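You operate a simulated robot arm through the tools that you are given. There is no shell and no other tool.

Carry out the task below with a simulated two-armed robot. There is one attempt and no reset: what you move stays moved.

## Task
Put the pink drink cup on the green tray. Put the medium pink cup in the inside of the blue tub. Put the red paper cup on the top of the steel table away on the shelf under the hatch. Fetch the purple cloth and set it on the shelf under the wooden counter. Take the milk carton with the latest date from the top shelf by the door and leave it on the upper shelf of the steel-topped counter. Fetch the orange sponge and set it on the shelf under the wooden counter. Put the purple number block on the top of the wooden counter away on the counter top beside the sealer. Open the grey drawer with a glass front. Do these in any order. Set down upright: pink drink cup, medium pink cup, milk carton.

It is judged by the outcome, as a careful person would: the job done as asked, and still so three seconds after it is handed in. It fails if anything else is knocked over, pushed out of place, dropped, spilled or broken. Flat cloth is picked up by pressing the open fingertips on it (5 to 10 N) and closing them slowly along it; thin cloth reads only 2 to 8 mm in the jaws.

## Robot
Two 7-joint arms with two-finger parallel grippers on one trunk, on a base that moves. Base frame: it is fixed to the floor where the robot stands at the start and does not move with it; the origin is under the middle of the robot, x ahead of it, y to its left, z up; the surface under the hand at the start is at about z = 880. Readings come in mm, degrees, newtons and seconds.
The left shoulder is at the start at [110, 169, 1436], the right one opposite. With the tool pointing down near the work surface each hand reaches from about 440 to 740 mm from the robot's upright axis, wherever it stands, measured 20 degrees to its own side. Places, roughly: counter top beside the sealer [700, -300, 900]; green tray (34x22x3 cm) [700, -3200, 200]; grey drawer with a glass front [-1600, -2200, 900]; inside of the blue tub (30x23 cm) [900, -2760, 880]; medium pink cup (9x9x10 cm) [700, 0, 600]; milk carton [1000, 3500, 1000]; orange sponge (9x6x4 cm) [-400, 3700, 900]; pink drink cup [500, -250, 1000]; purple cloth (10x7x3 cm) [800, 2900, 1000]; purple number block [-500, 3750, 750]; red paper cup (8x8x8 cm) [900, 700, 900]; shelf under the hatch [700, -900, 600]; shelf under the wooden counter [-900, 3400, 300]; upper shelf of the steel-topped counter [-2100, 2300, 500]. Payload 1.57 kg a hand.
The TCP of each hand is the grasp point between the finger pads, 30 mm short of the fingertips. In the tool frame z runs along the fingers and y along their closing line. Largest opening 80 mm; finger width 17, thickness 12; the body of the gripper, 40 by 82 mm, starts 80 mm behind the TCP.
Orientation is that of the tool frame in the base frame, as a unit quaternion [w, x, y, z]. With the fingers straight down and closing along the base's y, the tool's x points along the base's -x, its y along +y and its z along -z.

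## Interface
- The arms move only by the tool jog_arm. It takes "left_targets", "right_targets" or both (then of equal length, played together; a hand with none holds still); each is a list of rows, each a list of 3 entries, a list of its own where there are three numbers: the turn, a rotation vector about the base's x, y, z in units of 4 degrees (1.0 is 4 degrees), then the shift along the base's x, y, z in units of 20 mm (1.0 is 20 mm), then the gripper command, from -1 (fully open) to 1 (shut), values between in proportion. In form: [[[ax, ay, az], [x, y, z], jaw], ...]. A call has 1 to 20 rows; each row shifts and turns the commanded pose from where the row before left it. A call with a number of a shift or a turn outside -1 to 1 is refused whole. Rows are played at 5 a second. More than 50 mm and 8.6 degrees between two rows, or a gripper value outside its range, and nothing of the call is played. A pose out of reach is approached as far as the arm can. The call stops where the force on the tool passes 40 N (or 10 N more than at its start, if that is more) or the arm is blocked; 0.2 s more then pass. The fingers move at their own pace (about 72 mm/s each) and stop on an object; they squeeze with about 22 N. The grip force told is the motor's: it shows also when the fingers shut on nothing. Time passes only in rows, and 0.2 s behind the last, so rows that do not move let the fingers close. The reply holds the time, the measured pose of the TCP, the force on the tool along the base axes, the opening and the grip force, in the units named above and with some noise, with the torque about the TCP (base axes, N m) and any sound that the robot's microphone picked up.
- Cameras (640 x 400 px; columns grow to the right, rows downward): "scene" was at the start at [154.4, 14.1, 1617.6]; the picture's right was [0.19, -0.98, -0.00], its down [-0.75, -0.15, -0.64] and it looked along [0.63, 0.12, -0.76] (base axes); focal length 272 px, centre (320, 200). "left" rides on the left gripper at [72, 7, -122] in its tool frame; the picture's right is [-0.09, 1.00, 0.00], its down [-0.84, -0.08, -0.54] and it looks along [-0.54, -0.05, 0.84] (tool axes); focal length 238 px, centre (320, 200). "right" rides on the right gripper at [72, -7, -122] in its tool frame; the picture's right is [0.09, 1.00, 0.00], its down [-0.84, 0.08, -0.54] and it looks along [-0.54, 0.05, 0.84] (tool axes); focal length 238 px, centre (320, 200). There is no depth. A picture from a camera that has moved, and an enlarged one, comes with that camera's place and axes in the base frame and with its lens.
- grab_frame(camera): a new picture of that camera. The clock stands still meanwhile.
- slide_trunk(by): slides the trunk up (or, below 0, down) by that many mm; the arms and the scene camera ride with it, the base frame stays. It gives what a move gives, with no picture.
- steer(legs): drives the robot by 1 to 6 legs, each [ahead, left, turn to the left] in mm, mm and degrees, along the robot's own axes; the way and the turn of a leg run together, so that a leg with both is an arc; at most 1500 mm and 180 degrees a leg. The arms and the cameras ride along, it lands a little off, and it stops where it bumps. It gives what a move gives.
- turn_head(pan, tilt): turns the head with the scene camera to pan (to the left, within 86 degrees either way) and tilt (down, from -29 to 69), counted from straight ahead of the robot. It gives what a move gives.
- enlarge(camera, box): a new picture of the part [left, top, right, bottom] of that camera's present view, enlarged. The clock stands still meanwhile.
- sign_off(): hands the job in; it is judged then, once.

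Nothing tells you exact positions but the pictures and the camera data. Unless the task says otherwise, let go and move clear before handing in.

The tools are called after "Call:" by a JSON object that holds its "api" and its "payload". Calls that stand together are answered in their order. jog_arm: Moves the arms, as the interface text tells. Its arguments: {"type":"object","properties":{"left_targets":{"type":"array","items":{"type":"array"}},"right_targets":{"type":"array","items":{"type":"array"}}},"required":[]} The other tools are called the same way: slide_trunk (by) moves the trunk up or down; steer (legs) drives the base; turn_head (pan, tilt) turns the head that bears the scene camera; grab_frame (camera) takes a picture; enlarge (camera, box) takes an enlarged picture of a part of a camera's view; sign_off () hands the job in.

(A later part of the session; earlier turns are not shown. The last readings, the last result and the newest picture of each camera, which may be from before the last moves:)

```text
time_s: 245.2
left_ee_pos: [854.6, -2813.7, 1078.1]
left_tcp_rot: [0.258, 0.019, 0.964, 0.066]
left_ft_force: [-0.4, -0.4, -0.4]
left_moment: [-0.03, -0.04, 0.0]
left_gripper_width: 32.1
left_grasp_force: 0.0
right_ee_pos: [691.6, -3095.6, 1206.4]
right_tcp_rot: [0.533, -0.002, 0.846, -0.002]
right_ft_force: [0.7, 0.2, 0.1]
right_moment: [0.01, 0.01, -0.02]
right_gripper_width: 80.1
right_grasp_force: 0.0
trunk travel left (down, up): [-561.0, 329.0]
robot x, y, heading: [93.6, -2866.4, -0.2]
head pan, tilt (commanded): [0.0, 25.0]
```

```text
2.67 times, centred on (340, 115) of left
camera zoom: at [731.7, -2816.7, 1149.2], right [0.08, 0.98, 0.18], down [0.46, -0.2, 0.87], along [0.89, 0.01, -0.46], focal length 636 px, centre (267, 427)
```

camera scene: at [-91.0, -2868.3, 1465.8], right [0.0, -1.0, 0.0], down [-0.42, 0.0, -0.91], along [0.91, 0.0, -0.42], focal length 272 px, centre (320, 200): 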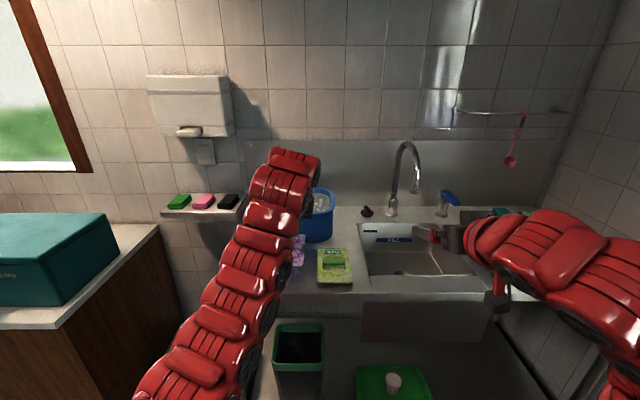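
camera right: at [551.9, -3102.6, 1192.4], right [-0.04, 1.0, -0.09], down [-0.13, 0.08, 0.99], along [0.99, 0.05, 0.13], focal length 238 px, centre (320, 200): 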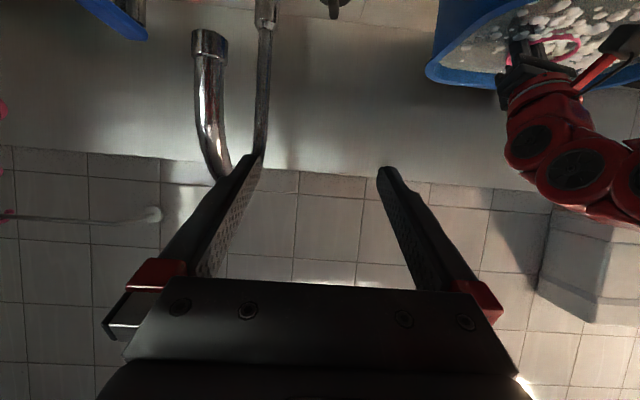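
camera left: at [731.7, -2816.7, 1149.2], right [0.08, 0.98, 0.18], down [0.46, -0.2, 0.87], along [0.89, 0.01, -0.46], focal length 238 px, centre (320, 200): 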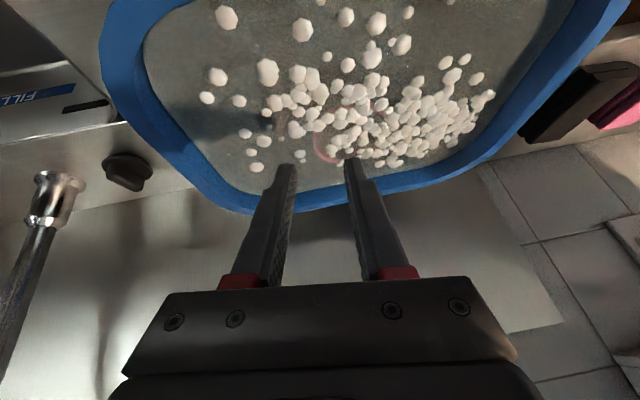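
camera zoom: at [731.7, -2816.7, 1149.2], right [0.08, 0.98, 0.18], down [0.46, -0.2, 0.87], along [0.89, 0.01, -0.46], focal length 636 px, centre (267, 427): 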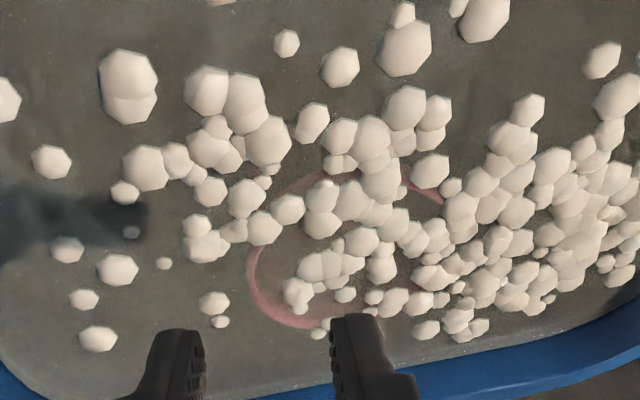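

The cup stands upright in the tub (its rim ring visible under the suds). Backing away from the sink table.

Call:
{"api": "steer", "payload": {"legs": [[-600, 0, 0]]}}

Call:
{"api": "jog_arm", "payload": {"left_targets": [[[-0.98, 0, 0], [0, 0, 0], -1], [[-0.98, 0, 0], [0, 0, 0], -1], [[0, -1, 0], [-0.3, 0, 0.3], -1], [[0, -1, 0], [-0.3, 0, 0.3], -1], [[0, -1, 0], [-0.3, 0, 0.3], -1], [[0, -1, 0], [-0.3, 0, 0.3], -1], [[0, -1, 0], [-0.3, 0, 0.3], -1], [[0, -1, 0], [-0.3, 0, 0.3], -1], [[0, -1, 0], [-0.3, 0, 0.3], -1], [[0, -0.5, 0], [-0.3, 0, 0.3], -1]]}}

Call:
{"api": "turn_head", "payload": {"pan": -80, "tilt": 15}}

Call:
{"api": "grab_frame", "payload": {"camera": "scene"}}

```text
time_s: 248.6
left_ee_pos: [253.5, -2813.8, 1077.5]
left_tcp_rot: [0.257, 0.018, 0.964, 0.067]
left_ft_force: [0.9, 0.2, -0.8]
left_moment: [0.02, -0.02, 0.0]
left_gripper_width: 32.0
left_grasp_force: 0.1
right_ee_pos: [89.9, -3095.5, 1205.8]
right_tcp_rot: [0.534, -0.004, 0.846, 0.0]
right_ft_force: [-0.7, 0.4, 0.3]
right_moment: [-0.01, 0.02, 0.0]
right_gripper_width: 80.0
right_grasp_force: 0.1
trunk travel left (down, up): [-561.0, 329.0]
robot x, y, heading: [-510.1, -2867.5, 0.0]
head pan, tilt (commanded): [0.0, 25.0]
```

```text
time_s: 250.8
left_ee_pos: [204.8, -2814.8, 1125.8]
left_tcp_rot: [0.499, -0.001, 0.866, 0.001]
left_ft_force: [-0.4, 0.2, 0.0]
left_moment: [-0.04, -0.01, 0.0]
left_gripper_width: 79.7
left_grasp_force: 0.1
right_ee_pos: [90.1, -3095.9, 1207.0]
right_tcp_rot: [0.534, -0.003, 0.846, -0.001]
right_ft_force: [-1.0, -0.3, -0.2]
right_moment: [-0.03, -0.01, 0.0]
right_gripper_width: 80.1
right_grasp_force: 0.0
trunk travel left (down, up): [-561.0, 329.0]
robot x, y, heading: [-506.3, -2865.0, 0.1]
head pan, tilt (commanded): [0.0, 25.0]
```

```text
time_s: 252.4
left_ee_pos: [205.1, -2814.5, 1126.7]
left_tcp_rot: [0.499, -0.001, 0.866, 0.001]
left_ft_force: [0.0, -0.3, 0.1]
left_moment: [0.0, 0.02, 0.01]
left_gripper_width: 80.3
left_grasp_force: 0.0
right_ee_pos: [91.4, -3094.6, 1205.9]
right_tcp_rot: [0.534, -0.003, 0.846, -0.001]
right_ft_force: [-0.1, -0.9, 0.0]
right_moment: [-0.02, 0.07, -0.03]
right_gripper_width: 80.1
right_grasp_force: 0.1
trunk travel left (down, up): [-561.0, 329.0]
robot x, y, heading: [-500.6, -2865.6, 0.1]
head pan, tilt (commanded): [-80.0, 15.0]
```

```text
taken
camera scene: at [-411.6, -2960.7, 1482.1], right [-0.98, -0.18, 0.0], down [-0.05, 0.25, -0.97], along [0.17, -0.95, -0.26], focal length 272 px, centre (320, 200)
```

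scene: 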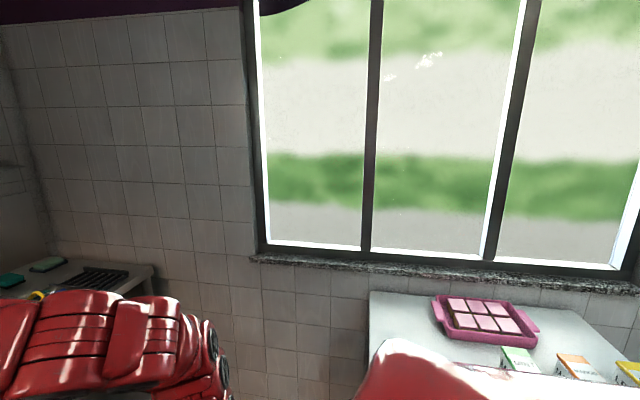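

The wooden shelf unit by the window was what blocked my reverse earlier. Turning left 180° to face the opposite counter.

Call:
{"api": "steer", "payload": {"legs": [[0, 0, 90], [0, 0, 90]]}}

Call:
{"api": "turn_head", "payload": {"pan": 0, "tilt": 20}}

Call:
{"api": "grab_frame", "payload": {"camera": "scene"}}

Call:
{"api": "turn_head", "payload": {"pan": -50, "tilt": 20}}

Call:
{"api": "grab_frame", "payload": {"camera": "scene"}}

```text
time_s: 260.4
left_ee_pos: [-1218.2, -2926.3, 1125.4]
left_tcp_rot: [0.001, 0.866, 0.002, -0.5]
left_ft_force: [0.4, -0.1, -0.6]
left_moment: [-0.01, 0.01, 0.01]
left_gripper_width: 80.1
left_grasp_force: 0.1
right_ee_pos: [-1104.5, -2644.5, 1206.3]
right_tcp_rot: [0.001, 0.846, 0.005, -0.534]
right_ft_force: [0.3, -0.4, 0.4]
right_moment: [0.0, 0.0, -0.03]
right_gripper_width: 80.1
right_grasp_force: 0.0
trunk travel left (down, up): [-561.0, 329.0]
robot x, y, heading: [-507.6, -2869.1, -180.0]
head pan, tilt (commanded): [-80.0, 15.0]
```

```text
time_s: 262.0
left_ee_pos: [-1218.3, -2924.9, 1126.0]
left_tcp_rot: [0.002, 0.866, 0.002, -0.499]
left_ft_force: [-0.3, 0.8, 0.6]
left_moment: [0.0, 0.02, -0.01]
left_gripper_width: 80.1
left_grasp_force: 0.1
right_ee_pos: [-1103.4, -2643.3, 1206.4]
right_tcp_rot: [0.001, 0.846, 0.005, -0.533]
right_ft_force: [-0.4, 0.9, 0.1]
right_moment: [0.0, 0.01, -0.01]
right_gripper_width: 79.8
right_grasp_force: 0.1
trunk travel left (down, up): [-561.0, 329.0]
robot x, y, heading: [-503.5, -2871.4, -179.7]
head pan, tilt (commanded): [0.0, 20.0]
```

```text
taken
camera scene: at [-681.7, -2869.7, 1473.9], right [-0.01, 1.0, 0.0], down [0.34, 0.0, -0.94], along [-0.94, -0.01, -0.34], focal length 272 px, centre (320, 200)
```

scene: 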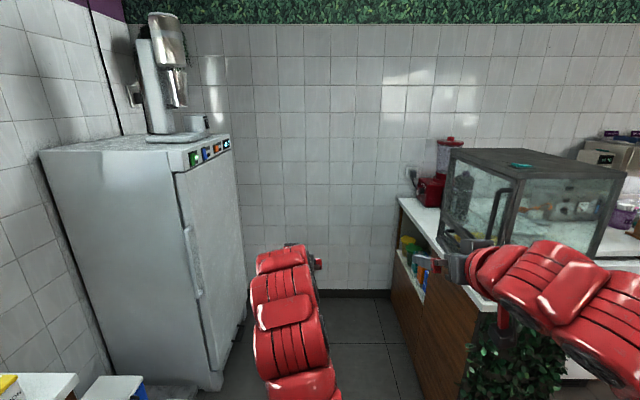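

```text
time_s: 263.1
left_ee_pos: [-1218.9, -2926.2, 1126.5]
left_tcp_rot: [0.003, 0.867, 0.003, -0.499]
left_ft_force: [-0.2, 0.6, 0.3]
left_moment: [-0.03, 0.04, 0.02]
left_gripper_width: 80.1
left_grasp_force: 0.1
right_ee_pos: [-1104.6, -2644.9, 1205.5]
right_tcp_rot: [0.001, 0.846, 0.005, -0.533]
right_ft_force: [0.0, 0.4, 1.2]
right_moment: [-0.01, 0.0, -0.01]
right_gripper_width: 80.2
right_grasp_force: 0.1
trunk travel left (down, up): [-561.0, 329.0]
robot x, y, heading: [-505.7, -2868.1, -179.8]
head pan, tilt (commanded): [-50.0, 20.0]
```

```text
taken
camera scene: at [-648.9, -2798.3, 1473.9], right [0.76, 0.65, 0.0], down [0.22, -0.26, -0.94], along [-0.61, 0.72, -0.34], focal length 272 px, centre (320, 200)
```

scene: 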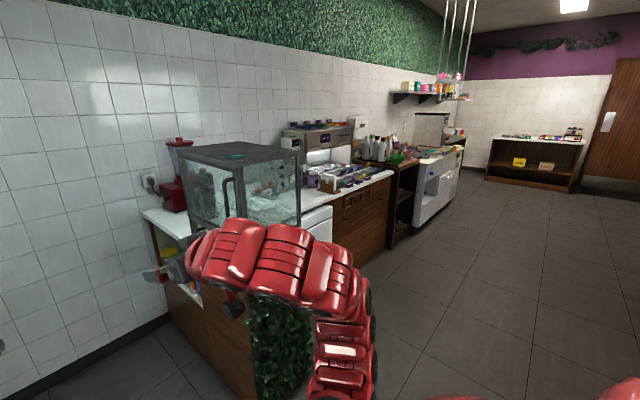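

Call:
{"api": "enlarge", "payload": {"camera": "scene", "box": [130, 110, 340, 250]}}

Call:
{"api": "turn_head", "payload": {"pan": -25, "tilt": 20}}

Call:
{"api": "grab_frame", "payload": {"camera": "scene"}}

```text
2.86 times, centred on (235, 180) of scene
camera zoom: at [-648.9, -2798.3, 1473.9], right [0.76, 0.65, 0.0], down [0.22, -0.26, -0.94], along [-0.61, 0.72, -0.34], focal length 776 px, centre (563, 257)
```

zoom: 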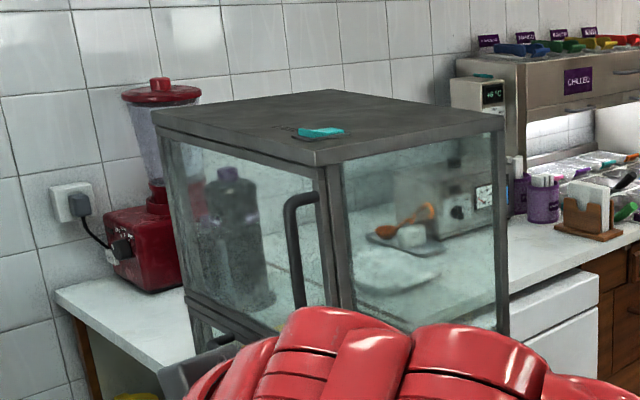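

```text
time_s: 264.0
left_ee_pos: [-1219.0, -2925.2, 1124.8]
left_tcp_rot: [0.001, 0.866, 0.002, -0.5]
left_ft_force: [0.4, 0.2, -0.2]
left_moment: [-0.02, 0.03, -0.01]
left_gripper_width: 79.9
left_grasp_force: 0.0
right_ee_pos: [-1104.7, -2644.6, 1206.3]
right_tcp_rot: [0.0, 0.845, 0.005, -0.534]
right_ft_force: [-0.2, 0.3, -0.4]
right_moment: [-0.03, 0.03, -0.02]
right_gripper_width: 79.9
right_grasp_force: 0.0
trunk travel left (down, up): [-561.0, 329.0]
robot x, y, heading: [-509.8, -2867.3, -179.6]
head pan, tilt (commanded): [-25.0, 20.0]
```

```text
taken
camera scene: at [-673.1, -2830.3, 1473.9], right [0.42, 0.91, 0.0], down [0.31, -0.14, -0.94], along [-0.85, 0.39, -0.34], focal length 272 px, centre (320, 200)
```

scene: 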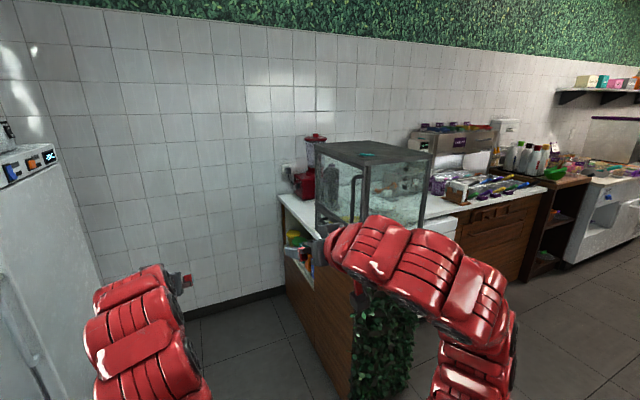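

The display case at roughly x −2050…−1520, y −2250…−1930 has a glass side facing −y with a vertical bar handle near its +x edge. I'll lower the right arm out of the view and zoom in.

Call:
{"api": "jog_arm", "payload": {"right_targets": [[[0, 0, 0], [0, 0, -1], -1], [[0, 0, 0], [0, 0, -1], -1], [[0, 0, 0], [0, 0, -1], -1], [[0, 0, 0], [0, 0, -1], -1], [[0, 0, 0], [0, 0, -1], -1], [[0, 0, 0], [0, 0, -1], -1], [[0, 0, 0], [0, 0, -1], -1], [[0, 0, 0], [0, 0, -1], -1], [[0, 0, 0], [0, 0, -1], -1], [[0, 0, 0], [0, 0, -1], -1], [[0, 0, 0], [0, 0, -1], -1], [[0, 0, 0], [0, 0, -1], -1], [[0, 0, 0], [0, 0, -1], -1], [[0, 0, 0], [0, 0, -1], -1], [[0, 0, 0], [0, 0, -1], -1]]}}

Call:
{"api": "enlarge", "payload": {"camera": "scene", "box": [270, 110, 470, 260]}}

```text
time_s: 267.2
left_ee_pos: [-1218.5, -2925.0, 1126.5]
left_tcp_rot: [0.001, 0.867, 0.001, -0.499]
left_ft_force: [-0.4, 0.0, -0.5]
left_moment: [0.02, 0.02, -0.01]
left_gripper_width: 80.1
left_grasp_force: 0.1
right_ee_pos: [-1107.0, -2642.8, 1148.0]
right_tcp_rot: [0.001, 0.846, 0.006, -0.533]
right_ft_force: [1.2, -0.4, 0.8]
right_moment: [-0.01, 0.03, 0.01]
right_gripper_width: 80.0
right_grasp_force: 0.0
right hand out of reach, approached as far as the arm can: row 3, 4, 5, 6, 7, 8, 9, 10, 11, 12, 13, 14, 15
trunk travel left (down, up): [-561.0, 329.0]
robot x, y, heading: [-507.8, -2868.1, -179.7]
head pan, tilt (commanded): [-25.0, 20.0]
```

```text
2.67 times, centred on (370, 185) of scene
camera zoom: at [-673.1, -2830.4, 1473.9], right [0.42, 0.91, 0.0], down [0.31, -0.14, -0.94], along [-0.85, 0.39, -0.34], focal length 724 px, centre (187, 240)
```

zoom: 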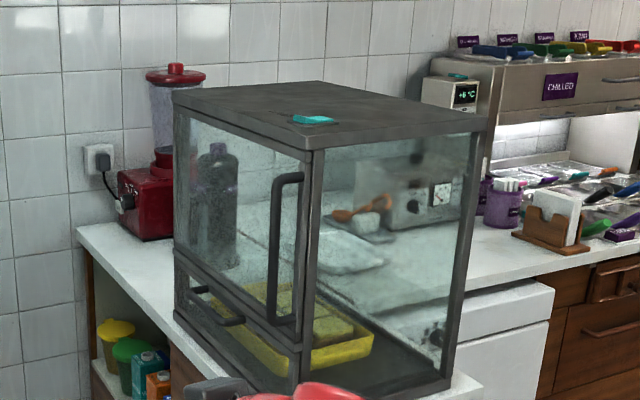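

Now it's clear: below the glass door there is a low glass-fronted drawer with a horizontal bar handle on the −y face, around [−1728, −2285, 911]. I'll turn to face +y and move into the aisle in front of it.

Call:
{"api": "steer", "payload": {"legs": [[0, 0, -90]]}}

Call:
{"api": "turn_head", "payload": {"pan": 80, "tilt": 35}}

Call:
{"api": "grab_frame", "payload": {"camera": "scene"}}

```text
time_s: 271.5
left_ee_pos: [-555.1, -2156.6, 1126.6]
left_tcp_rot: [0.353, -0.611, 0.614, 0.353]
left_ft_force: [-0.3, 0.1, 0.4]
left_moment: [-0.02, 0.02, 0.03]
left_gripper_width: 79.9
left_grasp_force: 0.1
right_ee_pos: [-275.9, -2270.3, 1148.8]
right_tcp_rot: [-0.377, 0.599, -0.598, -0.376]
right_ft_force: [-0.7, -0.2, 0.3]
right_moment: [0.0, -0.01, -0.01]
right_gripper_width: 80.1
right_grasp_force: 0.0
trunk travel left (down, up): [-561.0, 329.0]
robot x, y, heading: [-508.0, -2868.3, 89.8]
head pan, tilt (commanded): [-25.0, 20.0]
```

```text
time_s: 273.3
left_ee_pos: [-556.6, -2155.5, 1126.2]
left_tcp_rot: [0.354, -0.611, 0.614, 0.353]
left_ft_force: [-1.2, -0.7, 0.1]
left_moment: [0.03, 0.0, 0.02]
left_gripper_width: 80.2
left_grasp_force: 0.1
right_ee_pos: [-275.2, -2270.4, 1147.7]
right_tcp_rot: [-0.377, 0.6, -0.598, -0.375]
right_ft_force: [0.2, -1.3, 0.6]
right_moment: [0.02, -0.03, -0.02]
right_gripper_width: 79.8
right_grasp_force: 0.0
trunk travel left (down, up): [-561.0, 329.0]
robot x, y, heading: [-504.3, -2863.5, 89.8]
head pan, tilt (commanded): [80.0, 35.0]
```

```text
taken
camera scene: at [-594.5, -2772.8, 1450.1], right [0.18, 0.98, 0.0], down [0.56, -0.1, -0.82], along [-0.81, 0.15, -0.57], focal length 272 px, centre (320, 200)
```

scene: 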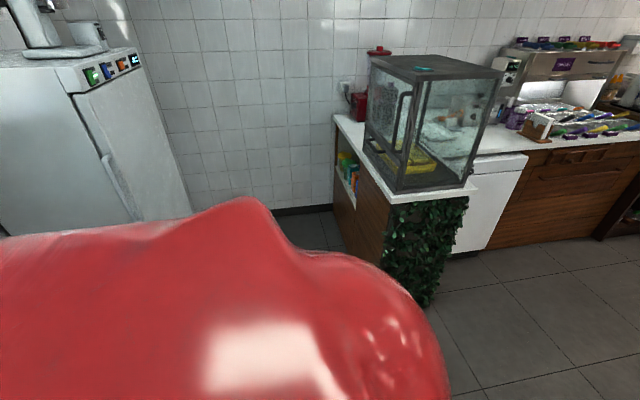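

Call:
{"api": "enlarge", "payload": {"camera": "scene", "box": [330, 90, 480, 200]}}

```text
3.64 times, centred on (405, 145) of scene
camera zoom: at [-594.5, -2772.8, 1450.1], right [0.18, 0.98, 0.0], down [0.56, -0.1, -0.82], along [-0.81, 0.15, -0.57], focal length 988 px, centre (11, 400)
```

zoom: 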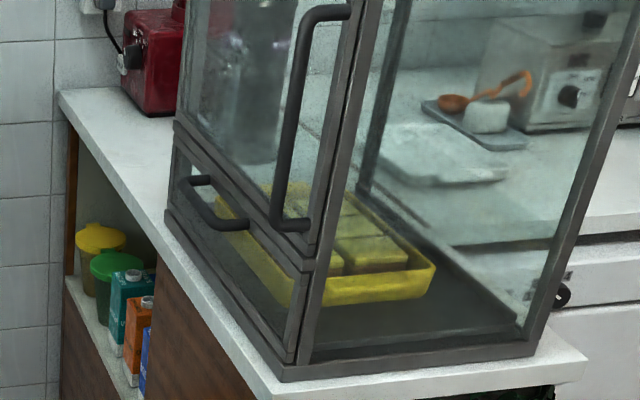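

The drawer's handle bar is clear now. Strafing left and back a bit to stand in front of it with room for the arm.

Call:
{"api": "steer", "payload": {"legs": [[-300, 0, 0], [0, 850, 0]]}}

Call:
{"api": "turn_head", "payload": {"pan": 20, "tilt": 35}}

Call:
{"api": "grab_frame", "payload": {"camera": "scene"}}

Call:
{"api": "grab_frame", "payload": {"camera": "left"}}

```text
time_s: 279.5
left_ee_pos: [-1401.5, -2437.5, 1126.5]
left_tcp_rot: [0.358, -0.603, 0.623, 0.348]
left_ft_force: [-0.5, -0.1, -0.4]
left_moment: [-0.01, -0.02, 0.03]
left_gripper_width: 80.0
left_grasp_force: 0.1
right_ee_pos: [-1123.9, -2558.4, 1147.6]
right_tcp_rot: [0.382, -0.592, 0.605, 0.371]
right_ft_force: [0.0, 0.4, -0.8]
right_moment: [0.02, 0.01, 0.01]
right_gripper_width: 80.0
right_grasp_force: 0.1
trunk travel left (down, up): [-561.0, 329.0]
robot x, y, heading: [-1368.9, -3151.6, 88.2]
head pan, tilt (commanded): [80.0, 35.0]
```

```text
time_s: 280.8
left_ee_pos: [-1400.9, -2438.6, 1125.8]
left_tcp_rot: [0.358, -0.603, 0.622, 0.348]
left_ft_force: [0.3, -0.3, 0.1]
left_moment: [0.01, 0.0, -0.02]
left_gripper_width: 79.9
left_grasp_force: 0.1
right_ee_pos: [-1125.2, -2557.2, 1147.3]
right_tcp_rot: [0.382, -0.592, 0.606, 0.37]
right_ft_force: [-0.3, 0.3, -0.4]
right_moment: [0.04, 0.03, 0.01]
right_gripper_width: 80.1
right_grasp_force: 0.1
trunk travel left (down, up): [-561.0, 329.0]
robot x, y, heading: [-1368.9, -3153.2, 88.2]
head pan, tilt (commanded): [20.0, 35.0]
```

```text
taken
camera scene: at [-1397.1, -2987.7, 1450.1], right [0.95, 0.31, 0.0], down [0.18, -0.54, -0.82], along [-0.26, 0.78, -0.57], focal length 272 px, centre (320, 200)
```

scene: 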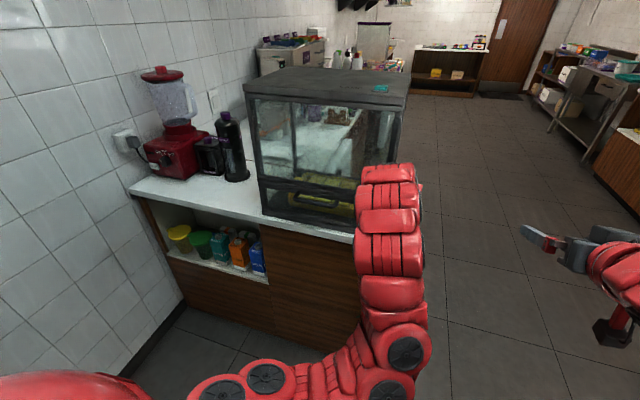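

```text
taken
camera left: at [-1412.6, -2578.0, 1125.7], right [-0.99, 0.08, 0.08], down [0.08, -0.05, 1.0], along [0.08, 1.0, 0.04], focal length 238 px, centre (320, 200)
```

left: 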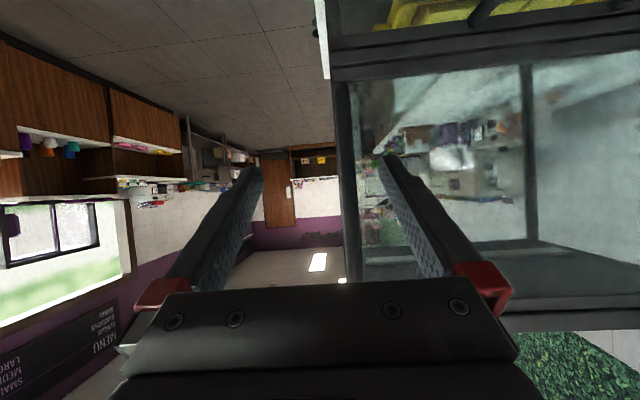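

Call:
{"api": "enlarge", "payload": {"camera": "scene", "box": [235, 150, 375, 245]}}

```text
4.21 times, centred on (305, 198) of scene
camera zoom: at [-1397.1, -2987.7, 1450.1], right [0.95, 0.31, 0.0], down [0.18, -0.54, -0.82], along [-0.26, 0.78, -0.57], focal length 1144 px, centre (383, 210)
```

zoom: 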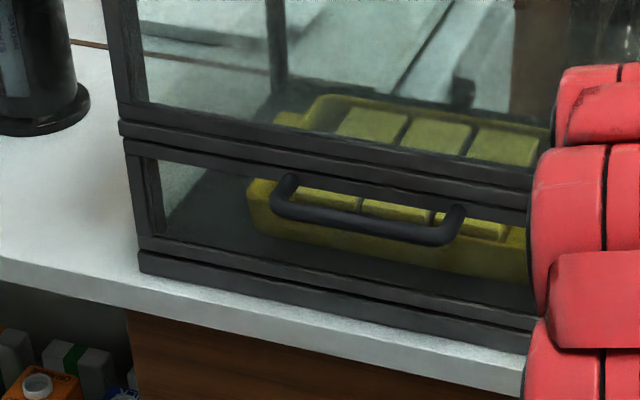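

Triangulated: handle bar centre ≈[−1625, −2349, 968], about 135 mm long, 27 mm off the drawer face at y≈−2322. I'll straighten the heading, move the left hand in front of it, level it and roll it 90° so the fingers close vertically.

Call:
{"api": "steer", "payload": {"legs": [[0, 0, 1.8]]}}

Call:
{"api": "jog_arm", "payload": {"left_targets": [[[0, 0, 0], [0, -1, 0], -1], [[0, 0, 0], [0, -1, 0], -1], [[0, 0, 0], [0, -1, 0], -1], [[1, 0, 0], [-1, 0, 0], -1], [[1, 0, 0], [-1, 0, 0], -1], [[1, 0, 0], [-1, 0, 0], -1], [[1, 0, 0], [-1, 0, 0], -1], [[1, 0, 0], [-1, 0, 0], -1], [[1, 0, 0], [-1, 0, 0], -1], [[1, 0, 0], [-1, 0, 0], -1], [[0.5, 0, 0], [-1, 0, 0], -1], [[0, 0, 0], [-1, 0, 0], -1], [[0, 0, 0], [-1, 0, 0], -1]]}}

```text
time_s: 281.6
left_ee_pos: [-1423.5, -2439.8, 1126.0]
left_tcp_rot: [-0.353, 0.613, -0.613, -0.353]
left_ft_force: [0.2, -0.1, -0.1]
left_moment: [0.01, -0.01, -0.02]
left_gripper_width: 79.7
left_grasp_force: 0.1
right_ee_pos: [-1142.7, -2550.5, 1147.9]
right_tcp_rot: [-0.376, 0.602, -0.596, -0.376]
right_ft_force: [0.0, -0.3, 0.5]
right_moment: [0.0, 0.03, -0.02]
right_gripper_width: 80.2
right_grasp_force: 0.1
trunk travel left (down, up): [-561.0, 329.0]
robot x, y, heading: [-1372.1, -3155.6, 90.1]
head pan, tilt (commanded): [20.0, 35.0]
```

```text
time_s: 284.4
left_ee_pos: [-1550.3, -2486.2, 1158.9]
left_tcp_rot: [-0.452, 0.545, -0.542, -0.454]
left_ft_force: [0.4, -0.3, -0.6]
left_moment: [-0.02, -0.01, -0.01]
left_gripper_width: 80.2
left_grasp_force: 0.0
left hand out of reach, approached as far as the arm can: row 7, 8, 9, 10, 11, 12
right_ee_pos: [-1143.3, -2549.5, 1148.1]
right_tcp_rot: [-0.376, 0.602, -0.596, -0.375]
right_ft_force: [0.4, -1.8, 0.4]
right_moment: [0.0, 0.01, -0.02]
right_gripper_width: 79.9
right_grasp_force: 0.1
trunk travel left (down, up): [-561.0, 329.0]
robot x, y, heading: [-1368.5, -3152.8, 90.1]
head pan, tilt (commanded): [20.0, 35.0]
```

The arm is too folded for a level tool here. Backing the base 90 mm to give it room.

Call:
{"api": "steer", "payload": {"legs": [[-90, 0, 0]]}}

Call:
{"api": "jog_arm", "payload": {"left_targets": [[[0, 0, 0], [0, 1, -1], -1], [[0, 0, 0], [0, 1, -1], -1], [[0.7, 0, 0], [0, 1, -1], -1], [[0.7, 0, 0], [0, 1, -1], -1], [[0.7, 0, 0], [-0.6, 0.5, -1], -1], [[0.5, 0, 0], [-0.6, 0.5, -1], -1], [[0, 0, 0], [-0.6, 0, -1], -1], [[0, 0, 0], [-0.6, 0, -1], -1], [[0, 0, 0], [-0.6, 0, -1], -1]]}}

```text
time_s: 285.5
left_ee_pos: [-1546.1, -2556.1, 1157.8]
left_tcp_rot: [-0.452, 0.544, -0.543, -0.453]
left_ft_force: [-0.6, 0.4, 0.4]
left_moment: [0.04, 0.01, 0.0]
left_gripper_width: 80.3
left_grasp_force: 0.0
right_ee_pos: [-1140.3, -2620.6, 1147.9]
right_tcp_rot: [-0.377, 0.6, -0.598, -0.375]
right_ft_force: [-0.7, 0.4, -0.6]
right_moment: [0.04, 0.0, 0.0]
right_gripper_width: 80.0
right_grasp_force: 0.0
trunk travel left (down, up): [-561.0, 329.0]
robot x, y, heading: [-1369.8, -3218.6, 90.1]
head pan, tilt (commanded): [20.0, 35.0]
stopped in leg 1: the robot was blocked; the commanded pose is now the measured one
```

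```text
time_s: 287.5
left_ee_pos: [-1605.0, -2455.4, 978.7]
left_tcp_rot: [0.5, -0.501, 0.498, 0.502]
left_ft_force: [0.1, 0.0, 0.0]
left_moment: [-0.01, 0.0, -0.01]
left_gripper_width: 79.9
left_grasp_force: 0.1
right_ee_pos: [-1141.0, -2620.6, 1148.7]
right_tcp_rot: [-0.377, 0.601, -0.596, -0.376]
right_ft_force: [-0.7, -0.4, -0.7]
right_moment: [-0.01, -0.01, 0.0]
right_gripper_width: 80.0
right_grasp_force: 0.0
trunk travel left (down, up): [-561.0, 329.0]
robot x, y, heading: [-1369.0, -3220.9, 90.2]
head pan, tilt (commanded): [20.0, 35.0]
```

The rear bump is at about the freezer's corner (fixed). The left tool is level now; rolling it 90° so the fingers close vertically.

Call:
{"api": "jog_arm", "payload": {"left_targets": [[[0, -1, 0], [0, 0, 0], -1], [[0, -1, 0], [0, 0, 0], -1], [[0, -1, 0], [0, 0, 0], -1], [[0, -1, 0], [0, 0, 0], -1], [[0, -1, 0], [0, 0, 0], -1], [[0, -1, 0], [0, 0, 0], -1], [[0, -1, 0], [0, 0, 0], -1], [[0, -1, 0], [0, 0, 0], -1], [[0, -1, 0], [0, 0, 0], -1], [[0, -1, 0], [0, 0, 0], -1], [[0, -1, 0], [0, 0, 0], -1], [[0, -1, 0], [0, 0, 0], -1], [[0, -1, 0], [0, 0, 0], -1], [[0, -1, 0], [0, 0, 0], -1], [[0, -1, 0], [0, 0, 0], -1], [[0, -1, 0], [0, 0, 0], -1], [[0, -1, 0], [0, 0, 0], -1], [[0, -1, 0], [0, 0, 0], -1], [[0, -1, 0], [0, 0, 0], -1], [[0, -1, 0], [0, 0, 0], -1]]}}

Call:
{"api": "jog_arm", "payload": {"left_targets": [[[0, -1, 0], [0, 0, 0], -0.3], [[0, -1, 0], [0, 0, 0], -0.3], [[0, -0.5, 0], [0, 0, 0], -0.3]]}}

Call:
{"api": "grab_frame", "payload": {"camera": "left"}}

Call:
{"api": "grab_frame", "payload": {"camera": "scene"}}

```text
time_s: 291.7
left_ee_pos: [-1606.6, -2455.7, 977.9]
left_tcp_rot: [-0.703, 0.706, -0.061, -0.061]
left_ft_force: [0.5, -0.1, 0.9]
left_moment: [0.0, -0.01, 0.0]
left_gripper_width: 80.0
left_grasp_force: 0.1
right_ee_pos: [-1140.1, -2622.1, 1149.0]
right_tcp_rot: [-0.377, 0.601, -0.596, -0.376]
right_ft_force: [-0.1, -0.2, -0.4]
right_moment: [-0.01, 0.02, 0.02]
right_gripper_width: 79.9
right_grasp_force: 0.1
trunk travel left (down, up): [-561.0, 329.0]
robot x, y, heading: [-1369.7, -3222.1, 90.0]
head pan, tilt (commanded): [20.0, 35.0]
```

```text
time_s: 292.5
left_ee_pos: [-1606.5, -2455.5, 978.4]
left_tcp_rot: [-0.706, 0.708, 0.001, 0.0]
left_ft_force: [-0.2, 1.2, -0.4]
left_moment: [-0.01, 0.0, -0.01]
left_gripper_width: 52.1
left_grasp_force: 0.0
right_ee_pos: [-1140.3, -2621.1, 1148.4]
right_tcp_rot: [-0.378, 0.6, -0.597, -0.376]
right_ft_force: [0.1, 0.3, 0.1]
right_moment: [-0.01, -0.03, 0.02]
right_gripper_width: 80.1
right_grasp_force: 0.0
trunk travel left (down, up): [-561.0, 329.0]
robot x, y, heading: [-1368.3, -3223.8, 89.8]
head pan, tilt (commanded): [20.0, 35.0]
```

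```text
taken
camera left: at [-1534.1, -2577.0, 972.4], right [-0.09, 0.0, -1.0], down [-0.84, -0.54, 0.08], along [-0.54, 0.84, 0.05], focal length 238 px, centre (320, 200)
```

left: 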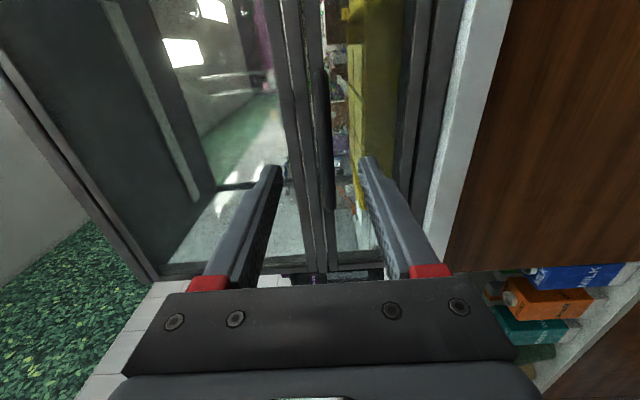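

```text
taken
camera scene: at [-1401.2, -3058.9, 1450.1], right [0.94, 0.34, 0.0], down [0.2, -0.54, -0.82], along [-0.28, 0.77, -0.57], focal length 272 px, centre (320, 200)
```

scene: 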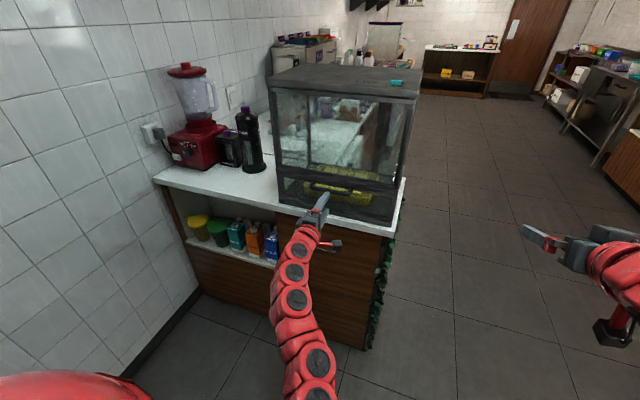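

The bar handle (z≈972, x −1551…−1694) lies between my open fingers. Aligning and advancing.

Call:
{"api": "jog_arm", "payload": {"left_targets": [[[0, 0, 0], [-0.8, 0.3, -0.3], -0.3], [[0, 0, 0], [0, 0.8, 0], -0.3], [[0, 0, 0], [0, 0.8, 0], -0.3], [[0, 0, 0], [0, 0.8, 0], -0.3], [[0, 0, 0], [0, 0.8, 0], -0.3], [[0, 0, 0], [0, 0.8, 0], -0.3]]}}

Call:
{"api": "grab_frame", "payload": {"camera": "left"}}

```text
time_s: 293.9
left_ee_pos: [-1622.8, -2368.6, 972.0]
left_tcp_rot: [-0.706, 0.708, 0.001, 0.0]
left_ft_force: [-0.4, 0.0, -0.8]
left_moment: [0.01, 0.03, 0.02]
left_gripper_width: 52.0
left_grasp_force: 0.0
right_ee_pos: [-1140.7, -2620.2, 1149.6]
right_tcp_rot: [-0.377, 0.601, -0.596, -0.376]
right_ft_force: [-0.4, -0.3, -0.1]
right_moment: [0.0, -0.02, -0.02]
right_gripper_width: 80.0
right_grasp_force: 0.1
trunk travel left (down, up): [-561.0, 329.0]
robot x, y, heading: [-1368.0, -3219.1, 90.1]
head pan, tilt (commanded): [20.0, 35.0]
```

```text
taken
camera left: at [-1551.6, -2490.8, 965.2], right [-0.09, 0.0, -1.0], down [-0.84, -0.54, 0.08], along [-0.54, 0.84, 0.05], focal length 238 px, centre (320, 200)
```

left: 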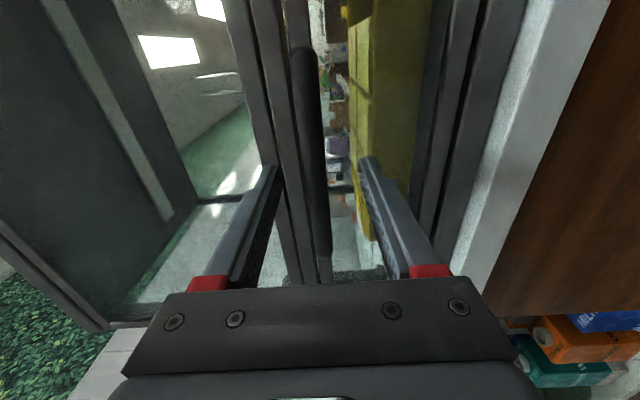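

Call:
{"api": "jog_arm", "payload": {"left_targets": [[[0, 0, 0], [0, 0.4, 0], -0.3], [[0, 0, 0], [0, 0, 0], 0], [[0, 0, 0], [0, 0, 0], 0.3], [[0, 0, 0], [0, 0, 0], 0.6], [[0, 0, 0], [0, 0, 0], 1], [[0, 0, 0], [0, 0, 0], 1]]}}

Call:
{"api": "grab_frame", "payload": {"camera": "left"}}

```text
time_s: 295.3
left_ee_pos: [-1623.7, -2361.9, 973.2]
left_tcp_rot: [-0.706, 0.708, 0.001, -0.001]
left_ft_force: [-0.7, 3.8, 7.0]
left_moment: [0.01, -0.05, 0.32]
left_gripper_width: 13.5
left_grasp_force: 29.7
right_ee_pos: [-1140.0, -2621.8, 1149.2]
right_tcp_rot: [-0.378, 0.6, -0.597, -0.376]
right_ft_force: [-0.1, -0.8, -0.7]
right_moment: [-0.02, -0.01, 0.0]
right_gripper_width: 79.8
right_grasp_force: 0.1
trunk travel left (down, up): [-561.0, 329.0]
robot x, y, heading: [-1366.2, -3222.4, 90.1]
head pan, tilt (commanded): [20.0, 35.0]
```

```text
taken
camera left: at [-1550.9, -2483.1, 966.9], right [-0.09, 0.0, -1.0], down [-0.84, -0.54, 0.08], along [-0.54, 0.84, 0.05], focal length 238 px, centre (320, 200)
```

left: 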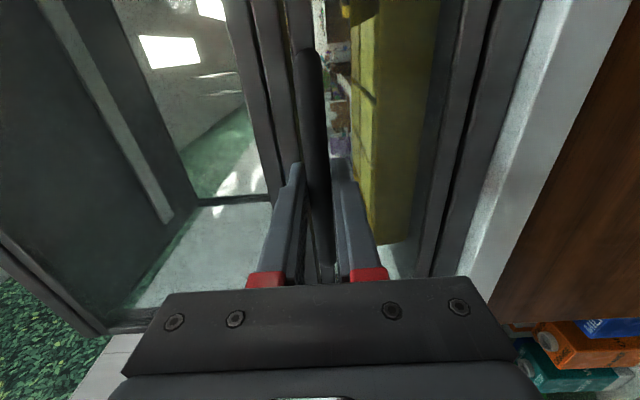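

Gripped the bar (13.5 mm). Pulling the drawer out slowly.

Call:
{"api": "jog_arm", "payload": {"left_targets": [[[0, 0, 0], [0, -0.3, 0.03], 1], [[0, 0, 0], [0, -0.5, 0], 1], [[0, 0, 0], [0, -0.5, 0], 1], [[0, 0, 0], [0, -0.5, 0], 1], [[0, 0, 0], [0, -0.5, 0], 1]]}}

Call:
{"api": "grab_frame", "payload": {"camera": "left"}}

Call:
{"api": "grab_frame", "payload": {"camera": "scene"}}

```text
time_s: 296.5
left_ee_pos: [-1622.9, -2409.4, 972.0]
left_tcp_rot: [-0.706, 0.708, 0.001, 0.0]
left_ft_force: [-1.6, -0.7, 1.2]
left_moment: [-0.02, -0.05, 0.0]
left_gripper_width: 13.6
left_grasp_force: 30.4
right_ee_pos: [-1140.0, -2622.3, 1148.8]
right_tcp_rot: [-0.377, 0.6, -0.597, -0.376]
right_ft_force: [0.0, -0.6, 0.3]
right_moment: [-0.02, 0.03, -0.02]
right_gripper_width: 80.0
right_grasp_force: 0.1
trunk travel left (down, up): [-561.0, 329.0]
robot x, y, heading: [-1371.0, -3219.5, 90.4]
head pan, tilt (commanded): [20.0, 35.0]
```

```text
taken
camera left: at [-1550.8, -2529.9, 967.1], right [-0.09, 0.0, -1.0], down [-0.84, -0.54, 0.08], along [-0.54, 0.84, 0.05], focal length 238 px, centre (320, 200)
```

left: 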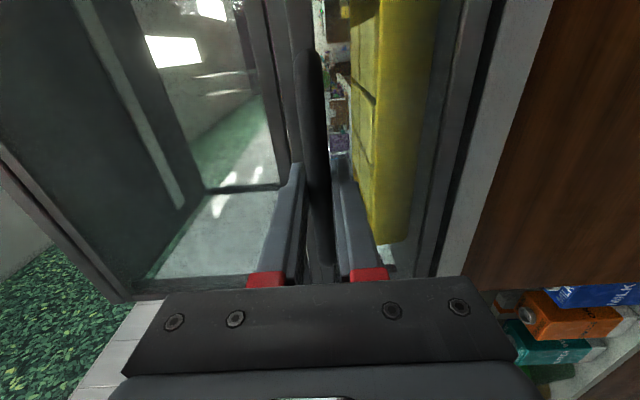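

```text
taken
camera scene: at [-1401.2, -3059.3, 1450.1], right [0.94, 0.34, 0.0], down [0.2, -0.54, -0.82], along [-0.28, 0.77, -0.57], focal length 272 px, centre (320, 200)
```

scene: 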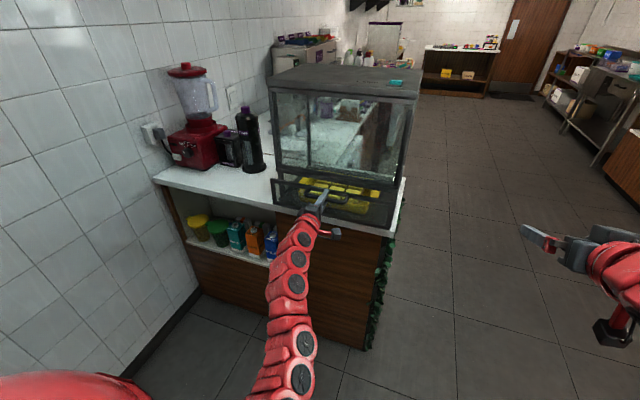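

The drawer slides out smoothly. Continuing to pull.

Call:
{"api": "jog_arm", "payload": {"left_targets": [[[0, 0, 0], [0, -0.5, 0], 1], [[0, 0, 0], [0, -0.5, 0], 1], [[0, 0, 0], [0, -0.5, 0], 1], [[0, 0, 0], [0, -0.5, 0], 1], [[0, 0, 0], [0, -0.5, 0], 1], [[0, 0, 0], [0, -0.5, 0], 1], [[0, 0, 0], [0, -0.5, 0], 1], [[0, 0, 0], [0, -0.5, 0], 1], [[0, 0, 0], [0, -0.5, 0], 1], [[0, 0, 0], [0, -0.5, 0], 1], [[0, 0, 0], [0, -0.5, 0], 1], [[0, 0, 0], [0, -0.5, 0], 1], [[0, 0, 0], [0, -0.5, 0], 1], [[0, 0, 0], [0, -0.5, 0], 1]]}}

Call:
{"api": "grab_frame", "payload": {"camera": "scene"}}

```text
time_s: 299.5
left_ee_pos: [-1623.0, -2549.9, 972.5]
left_tcp_rot: [-0.705, 0.709, 0.0, 0.0]
left_ft_force: [0.2, -1.6, -6.3]
left_moment: [-0.12, 0.03, 0.16]
left_gripper_width: 13.7
left_grasp_force: 30.3
right_ee_pos: [-1140.2, -2621.8, 1148.2]
right_tcp_rot: [-0.376, 0.601, -0.596, -0.376]
right_ft_force: [0.0, -0.6, 0.0]
right_moment: [0.04, 0.02, -0.01]
right_gripper_width: 79.9
right_grasp_force: 0.1
trunk travel left (down, up): [-561.0, 329.0]
robot x, y, heading: [-1369.0, -3220.5, 90.2]
head pan, tilt (commanded): [20.0, 35.0]
```

```text
taken
camera scene: at [-1401.4, -3058.4, 1449.9], right [0.94, 0.34, 0.0], down [0.2, -0.54, -0.82], along [-0.28, 0.77, -0.57], focal length 272 px, centre (320, 200)
```

scene: 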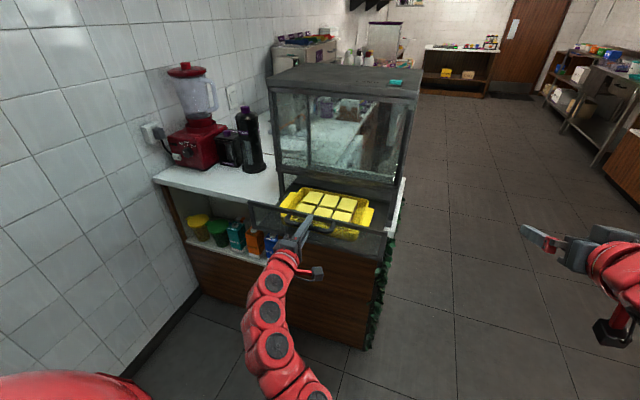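

About 190 mm open. Pulling further to see if more travel is available.

Call:
{"api": "jog_arm", "payload": {"left_targets": [[[0, 0, 0], [0, -0.5, 0.02], 1], [[0, 0, 0], [0, -0.5, 0.02], 1], [[0, 0, 0], [0, -0.5, 0], 1], [[0, 0, 0], [0, -0.5, 0], 1], [[0, 0, 0], [0, -0.5, 0], 1], [[0, 0, 0], [0, -0.5, 0], 1]]}}

Call:
{"api": "grab_frame", "payload": {"camera": "left"}}

```text
time_s: 300.9
left_ee_pos: [-1626.1, -2599.2, 973.1]
left_tcp_rot: [-0.705, 0.709, 0.004, -0.008]
left_ft_force: [19.2, 0.1, -32.9]
left_moment: [-0.1, -0.56, -0.14]
left_gripper_width: 13.9
left_grasp_force: 30.2
left hand out of reach, approached as far as the arm can: row 6
right_ee_pos: [-1137.7, -2619.1, 1144.7]
right_tcp_rot: [-0.376, 0.601, -0.598, -0.375]
right_ft_force: [1.0, 0.0, -0.4]
right_moment: [-0.05, 0.01, 0.0]
right_gripper_width: 80.1
right_grasp_force: 0.0
trunk travel left (down, up): [-561.0, 329.0]
robot x, y, heading: [-1368.7, -3220.7, 90.3]
head pan, tilt (commanded): [20.0, 35.0]
```

```text
taken
camera left: at [-1550.9, -2719.0, 967.0], right [-0.1, -0.01, -1.0], down [-0.83, -0.56, 0.08], along [-0.55, 0.83, 0.05], focal length 238 px, centre (320, 200)
```

left: 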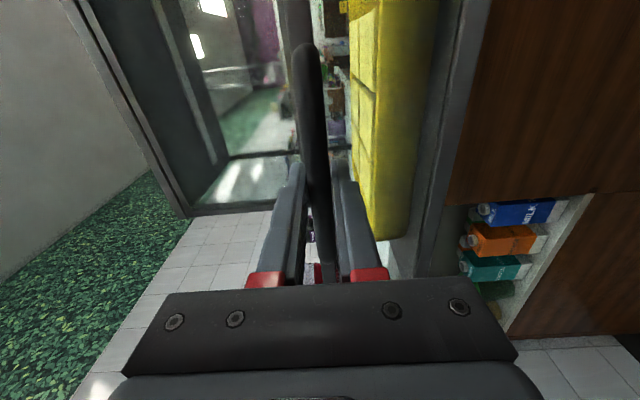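

At the arm's limit with some strain on the handle (~237 mm open). Relaxing the strain before letting go.

Call:
{"api": "jog_arm", "payload": {"left_targets": [[[0, 0, 0], [0.15, 0.3, -0.15], 1], [[0, 0, 0], [0, 0, 0], 1]]}}

```text
time_s: 301.5
left_ee_pos: [-1624.9, -2603.2, 972.7]
left_tcp_rot: [0.709, -0.705, -0.004, 0.003]
left_ft_force: [-17.7, 1.3, 1.2]
left_moment: [0.04, 0.05, 0.44]
left_gripper_width: 13.8
left_grasp_force: 30.1
right_ee_pos: [-1143.2, -2620.9, 1147.6]
right_tcp_rot: [-0.378, 0.601, -0.595, -0.376]
right_ft_force: [0.3, 0.5, -0.5]
right_moment: [0.0, 0.0, -0.01]
right_gripper_width: 80.1
right_grasp_force: 0.1
trunk travel left (down, up): [-561.0, 329.0]
robot x, y, heading: [-1369.5, -3218.7, 90.3]
head pan, tilt (commanded): [20.0, 35.0]
```

Call:
{"api": "jog_arm", "payload": {"left_targets": [[[0, 0, 0], [-0.1, 0.1, 0], 1], [[0, 0, 0], [0, 0, 0], 1]]}}

Call:
{"api": "grab_frame", "payload": {"camera": "scene"}}

```text
time_s: 302.1
left_ee_pos: [-1624.5, -2600.4, 972.7]
left_tcp_rot: [0.709, -0.706, -0.002, 0.0]
left_ft_force: [-19.0, 1.4, 11.6]
left_moment: [0.03, 0.01, 0.16]
left_gripper_width: 14.1
left_grasp_force: 30.4
right_ee_pos: [-1143.6, -2622.6, 1149.3]
right_tcp_rot: [-0.378, 0.601, -0.596, -0.376]
right_ft_force: [0.2, 0.3, -0.9]
right_moment: [0.01, 0.02, 0.01]
right_gripper_width: 80.1
right_grasp_force: 0.0
trunk travel left (down, up): [-561.0, 329.0]
robot x, y, heading: [-1368.3, -3222.3, 90.1]
head pan, tilt (commanded): [20.0, 35.0]
```

```text
taken
camera scene: at [-1404.2, -3060.3, 1450.4], right [0.94, 0.34, 0.0], down [0.2, -0.54, -0.82], along [-0.28, 0.77, -0.57], focal length 272 px, centre (320, 200)
```

scene: 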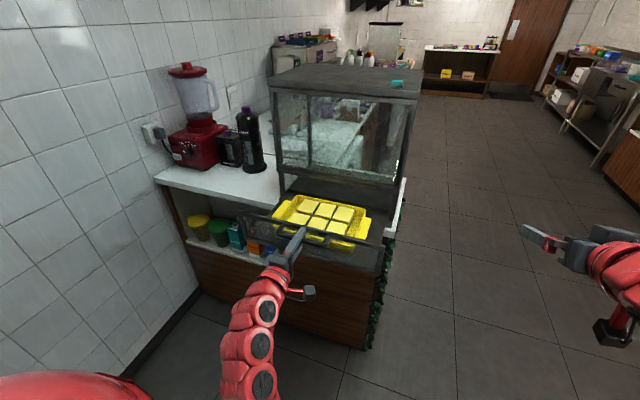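

The drawer is open ~240 mm. I'd like to open it fully; first I'll let go and back out by moving the base right and back slightly.

Call:
{"api": "jog_arm", "payload": {"left_targets": [[[0, 0, 0], [0, 0, 0], 0.5], [[0, 0, 0], [0, 0, 0], 0.2], [[0, 0, 0], [0, 0, 0], -0.25], [[0, 0, 0], [0, 0, 0], -0.25]]}}

Call:
{"api": "steer", "payload": {"legs": [[0, -50, 0]]}}

Call:
{"api": "steer", "payload": {"legs": [[-60, 0, 0]]}}

Call:
{"api": "grab_frame", "payload": {"camera": "left"}}

```text
time_s: 303.1
left_ee_pos: [-1620.4, -2601.0, 970.9]
left_tcp_rot: [-0.706, 0.708, 0.001, -0.001]
left_ft_force: [1.0, 0.1, 0.0]
left_moment: [0.03, 0.05, -0.03]
left_gripper_width: 49.9
left_grasp_force: 0.1
right_ee_pos: [-1140.4, -2621.8, 1148.6]
right_tcp_rot: [-0.378, 0.6, -0.597, -0.376]
right_ft_force: [0.2, 0.4, -0.3]
right_moment: [0.01, 0.0, 0.04]
right_gripper_width: 80.0
right_grasp_force: 0.0
trunk travel left (down, up): [-561.0, 329.0]
robot x, y, heading: [-1371.5, -3221.7, 89.9]
head pan, tilt (commanded): [20.0, 35.0]
```

```text
time_s: 304.1
left_ee_pos: [-1571.0, -2599.1, 970.8]
left_tcp_rot: [-0.706, 0.708, 0.0, -0.001]
left_ft_force: [-0.3, -0.3, 0.3]
left_moment: [-0.02, 0.0, 0.01]
left_gripper_width: 50.0
left_grasp_force: 0.0
right_ee_pos: [-1089.5, -2622.3, 1147.6]
right_tcp_rot: [-0.377, 0.6, -0.596, -0.377]
right_ft_force: [1.1, 0.7, 0.0]
right_moment: [0.02, 0.03, 0.01]
right_gripper_width: 80.0
right_grasp_force: 0.1
trunk travel left (down, up): [-561.0, 329.0]
robot x, y, heading: [-1322.4, -3220.4, 89.9]
head pan, tilt (commanded): [20.0, 35.0]
```

```text
time_s: 304.8
left_ee_pos: [-1571.9, -2599.8, 968.8]
left_tcp_rot: [-0.705, 0.709, 0.0, 0.001]
left_ft_force: [-0.3, -0.6, 0.9]
left_moment: [-0.02, -0.01, -0.03]
left_gripper_width: 49.9
left_grasp_force: 0.1
right_ee_pos: [-1093.2, -2620.9, 1149.0]
right_tcp_rot: [-0.378, 0.601, -0.596, -0.376]
right_ft_force: [0.3, -0.2, 0.0]
right_moment: [0.02, 0.0, -0.03]
right_gripper_width: 80.2
right_grasp_force: 0.0
trunk travel left (down, up): [-561.0, 329.0]
robot x, y, heading: [-1319.8, -3220.4, 89.8]
head pan, tilt (commanded): [20.0, 35.0]
stopped in leg 1: the robot was blocked; the commanded pose is now the measured one
```

```text
taken
camera left: at [-1499.8, -2722.0, 964.1], right [-0.09, -0.01, -1.0], down [-0.84, -0.54, 0.08], along [-0.54, 0.84, 0.04], focal length 238 px, centre (320, 200)
```

left: 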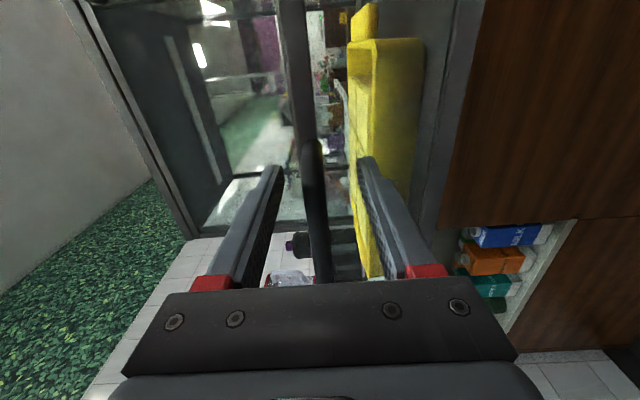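

Call:
{"api": "enlarge", "payload": {"camera": "scene", "box": [200, 130, 420, 290]}}

```text
2.50 times, centred on (310, 210) of scene
camera zoom: at [-1352.9, -3059.2, 1450.1], right [0.94, 0.34, 0.0], down [0.2, -0.54, -0.82], along [-0.28, 0.77, -0.57], focal length 679 px, centre (345, 175)
```

zoom: 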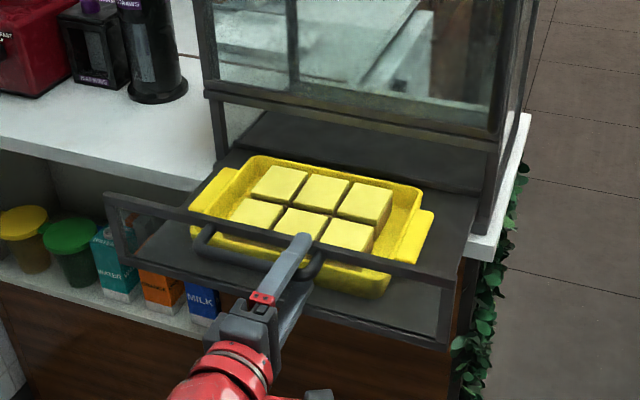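

The drawer is well open with its tray fully exposed. To make sure it is fully open I'll slide the hand sideways off the bar, raise the trunk for more pulling room, and regrip.

Call:
{"api": "steer", "payload": {"legs": [[0, -110, 0]]}}

Call:
{"api": "grab_frame", "payload": {"camera": "left"}}

```text
time_s: 306.0
left_ee_pos: [-1459.3, -2600.4, 971.0]
left_tcp_rot: [-0.705, 0.709, 0.0, 0.0]
left_ft_force: [-0.4, -0.1, 0.6]
left_moment: [-0.01, 0.0, 0.03]
left_gripper_width: 50.1
left_grasp_force: 0.0
right_ee_pos: [-979.0, -2621.7, 1147.5]
right_tcp_rot: [-0.377, 0.601, -0.597, -0.376]
right_ft_force: [-0.3, 0.5, 0.0]
right_moment: [-0.01, 0.01, 0.04]
right_gripper_width: 79.9
right_grasp_force: 0.0
trunk travel left (down, up): [-561.0, 329.0]
robot x, y, heading: [-1211.5, -3221.5, 90.0]
head pan, tilt (commanded): [20.0, 35.0]
```

```text
taken
camera left: at [-1388.4, -2721.9, 964.5], right [-0.09, -0.01, -1.0], down [-0.84, -0.54, 0.08], along [-0.54, 0.84, 0.05], focal length 238 px, centre (320, 200)
```

left: 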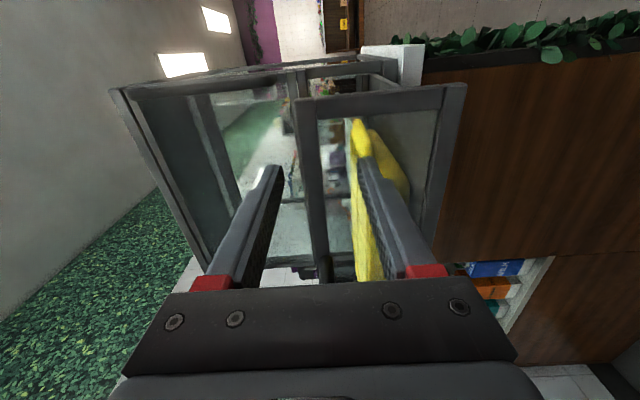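

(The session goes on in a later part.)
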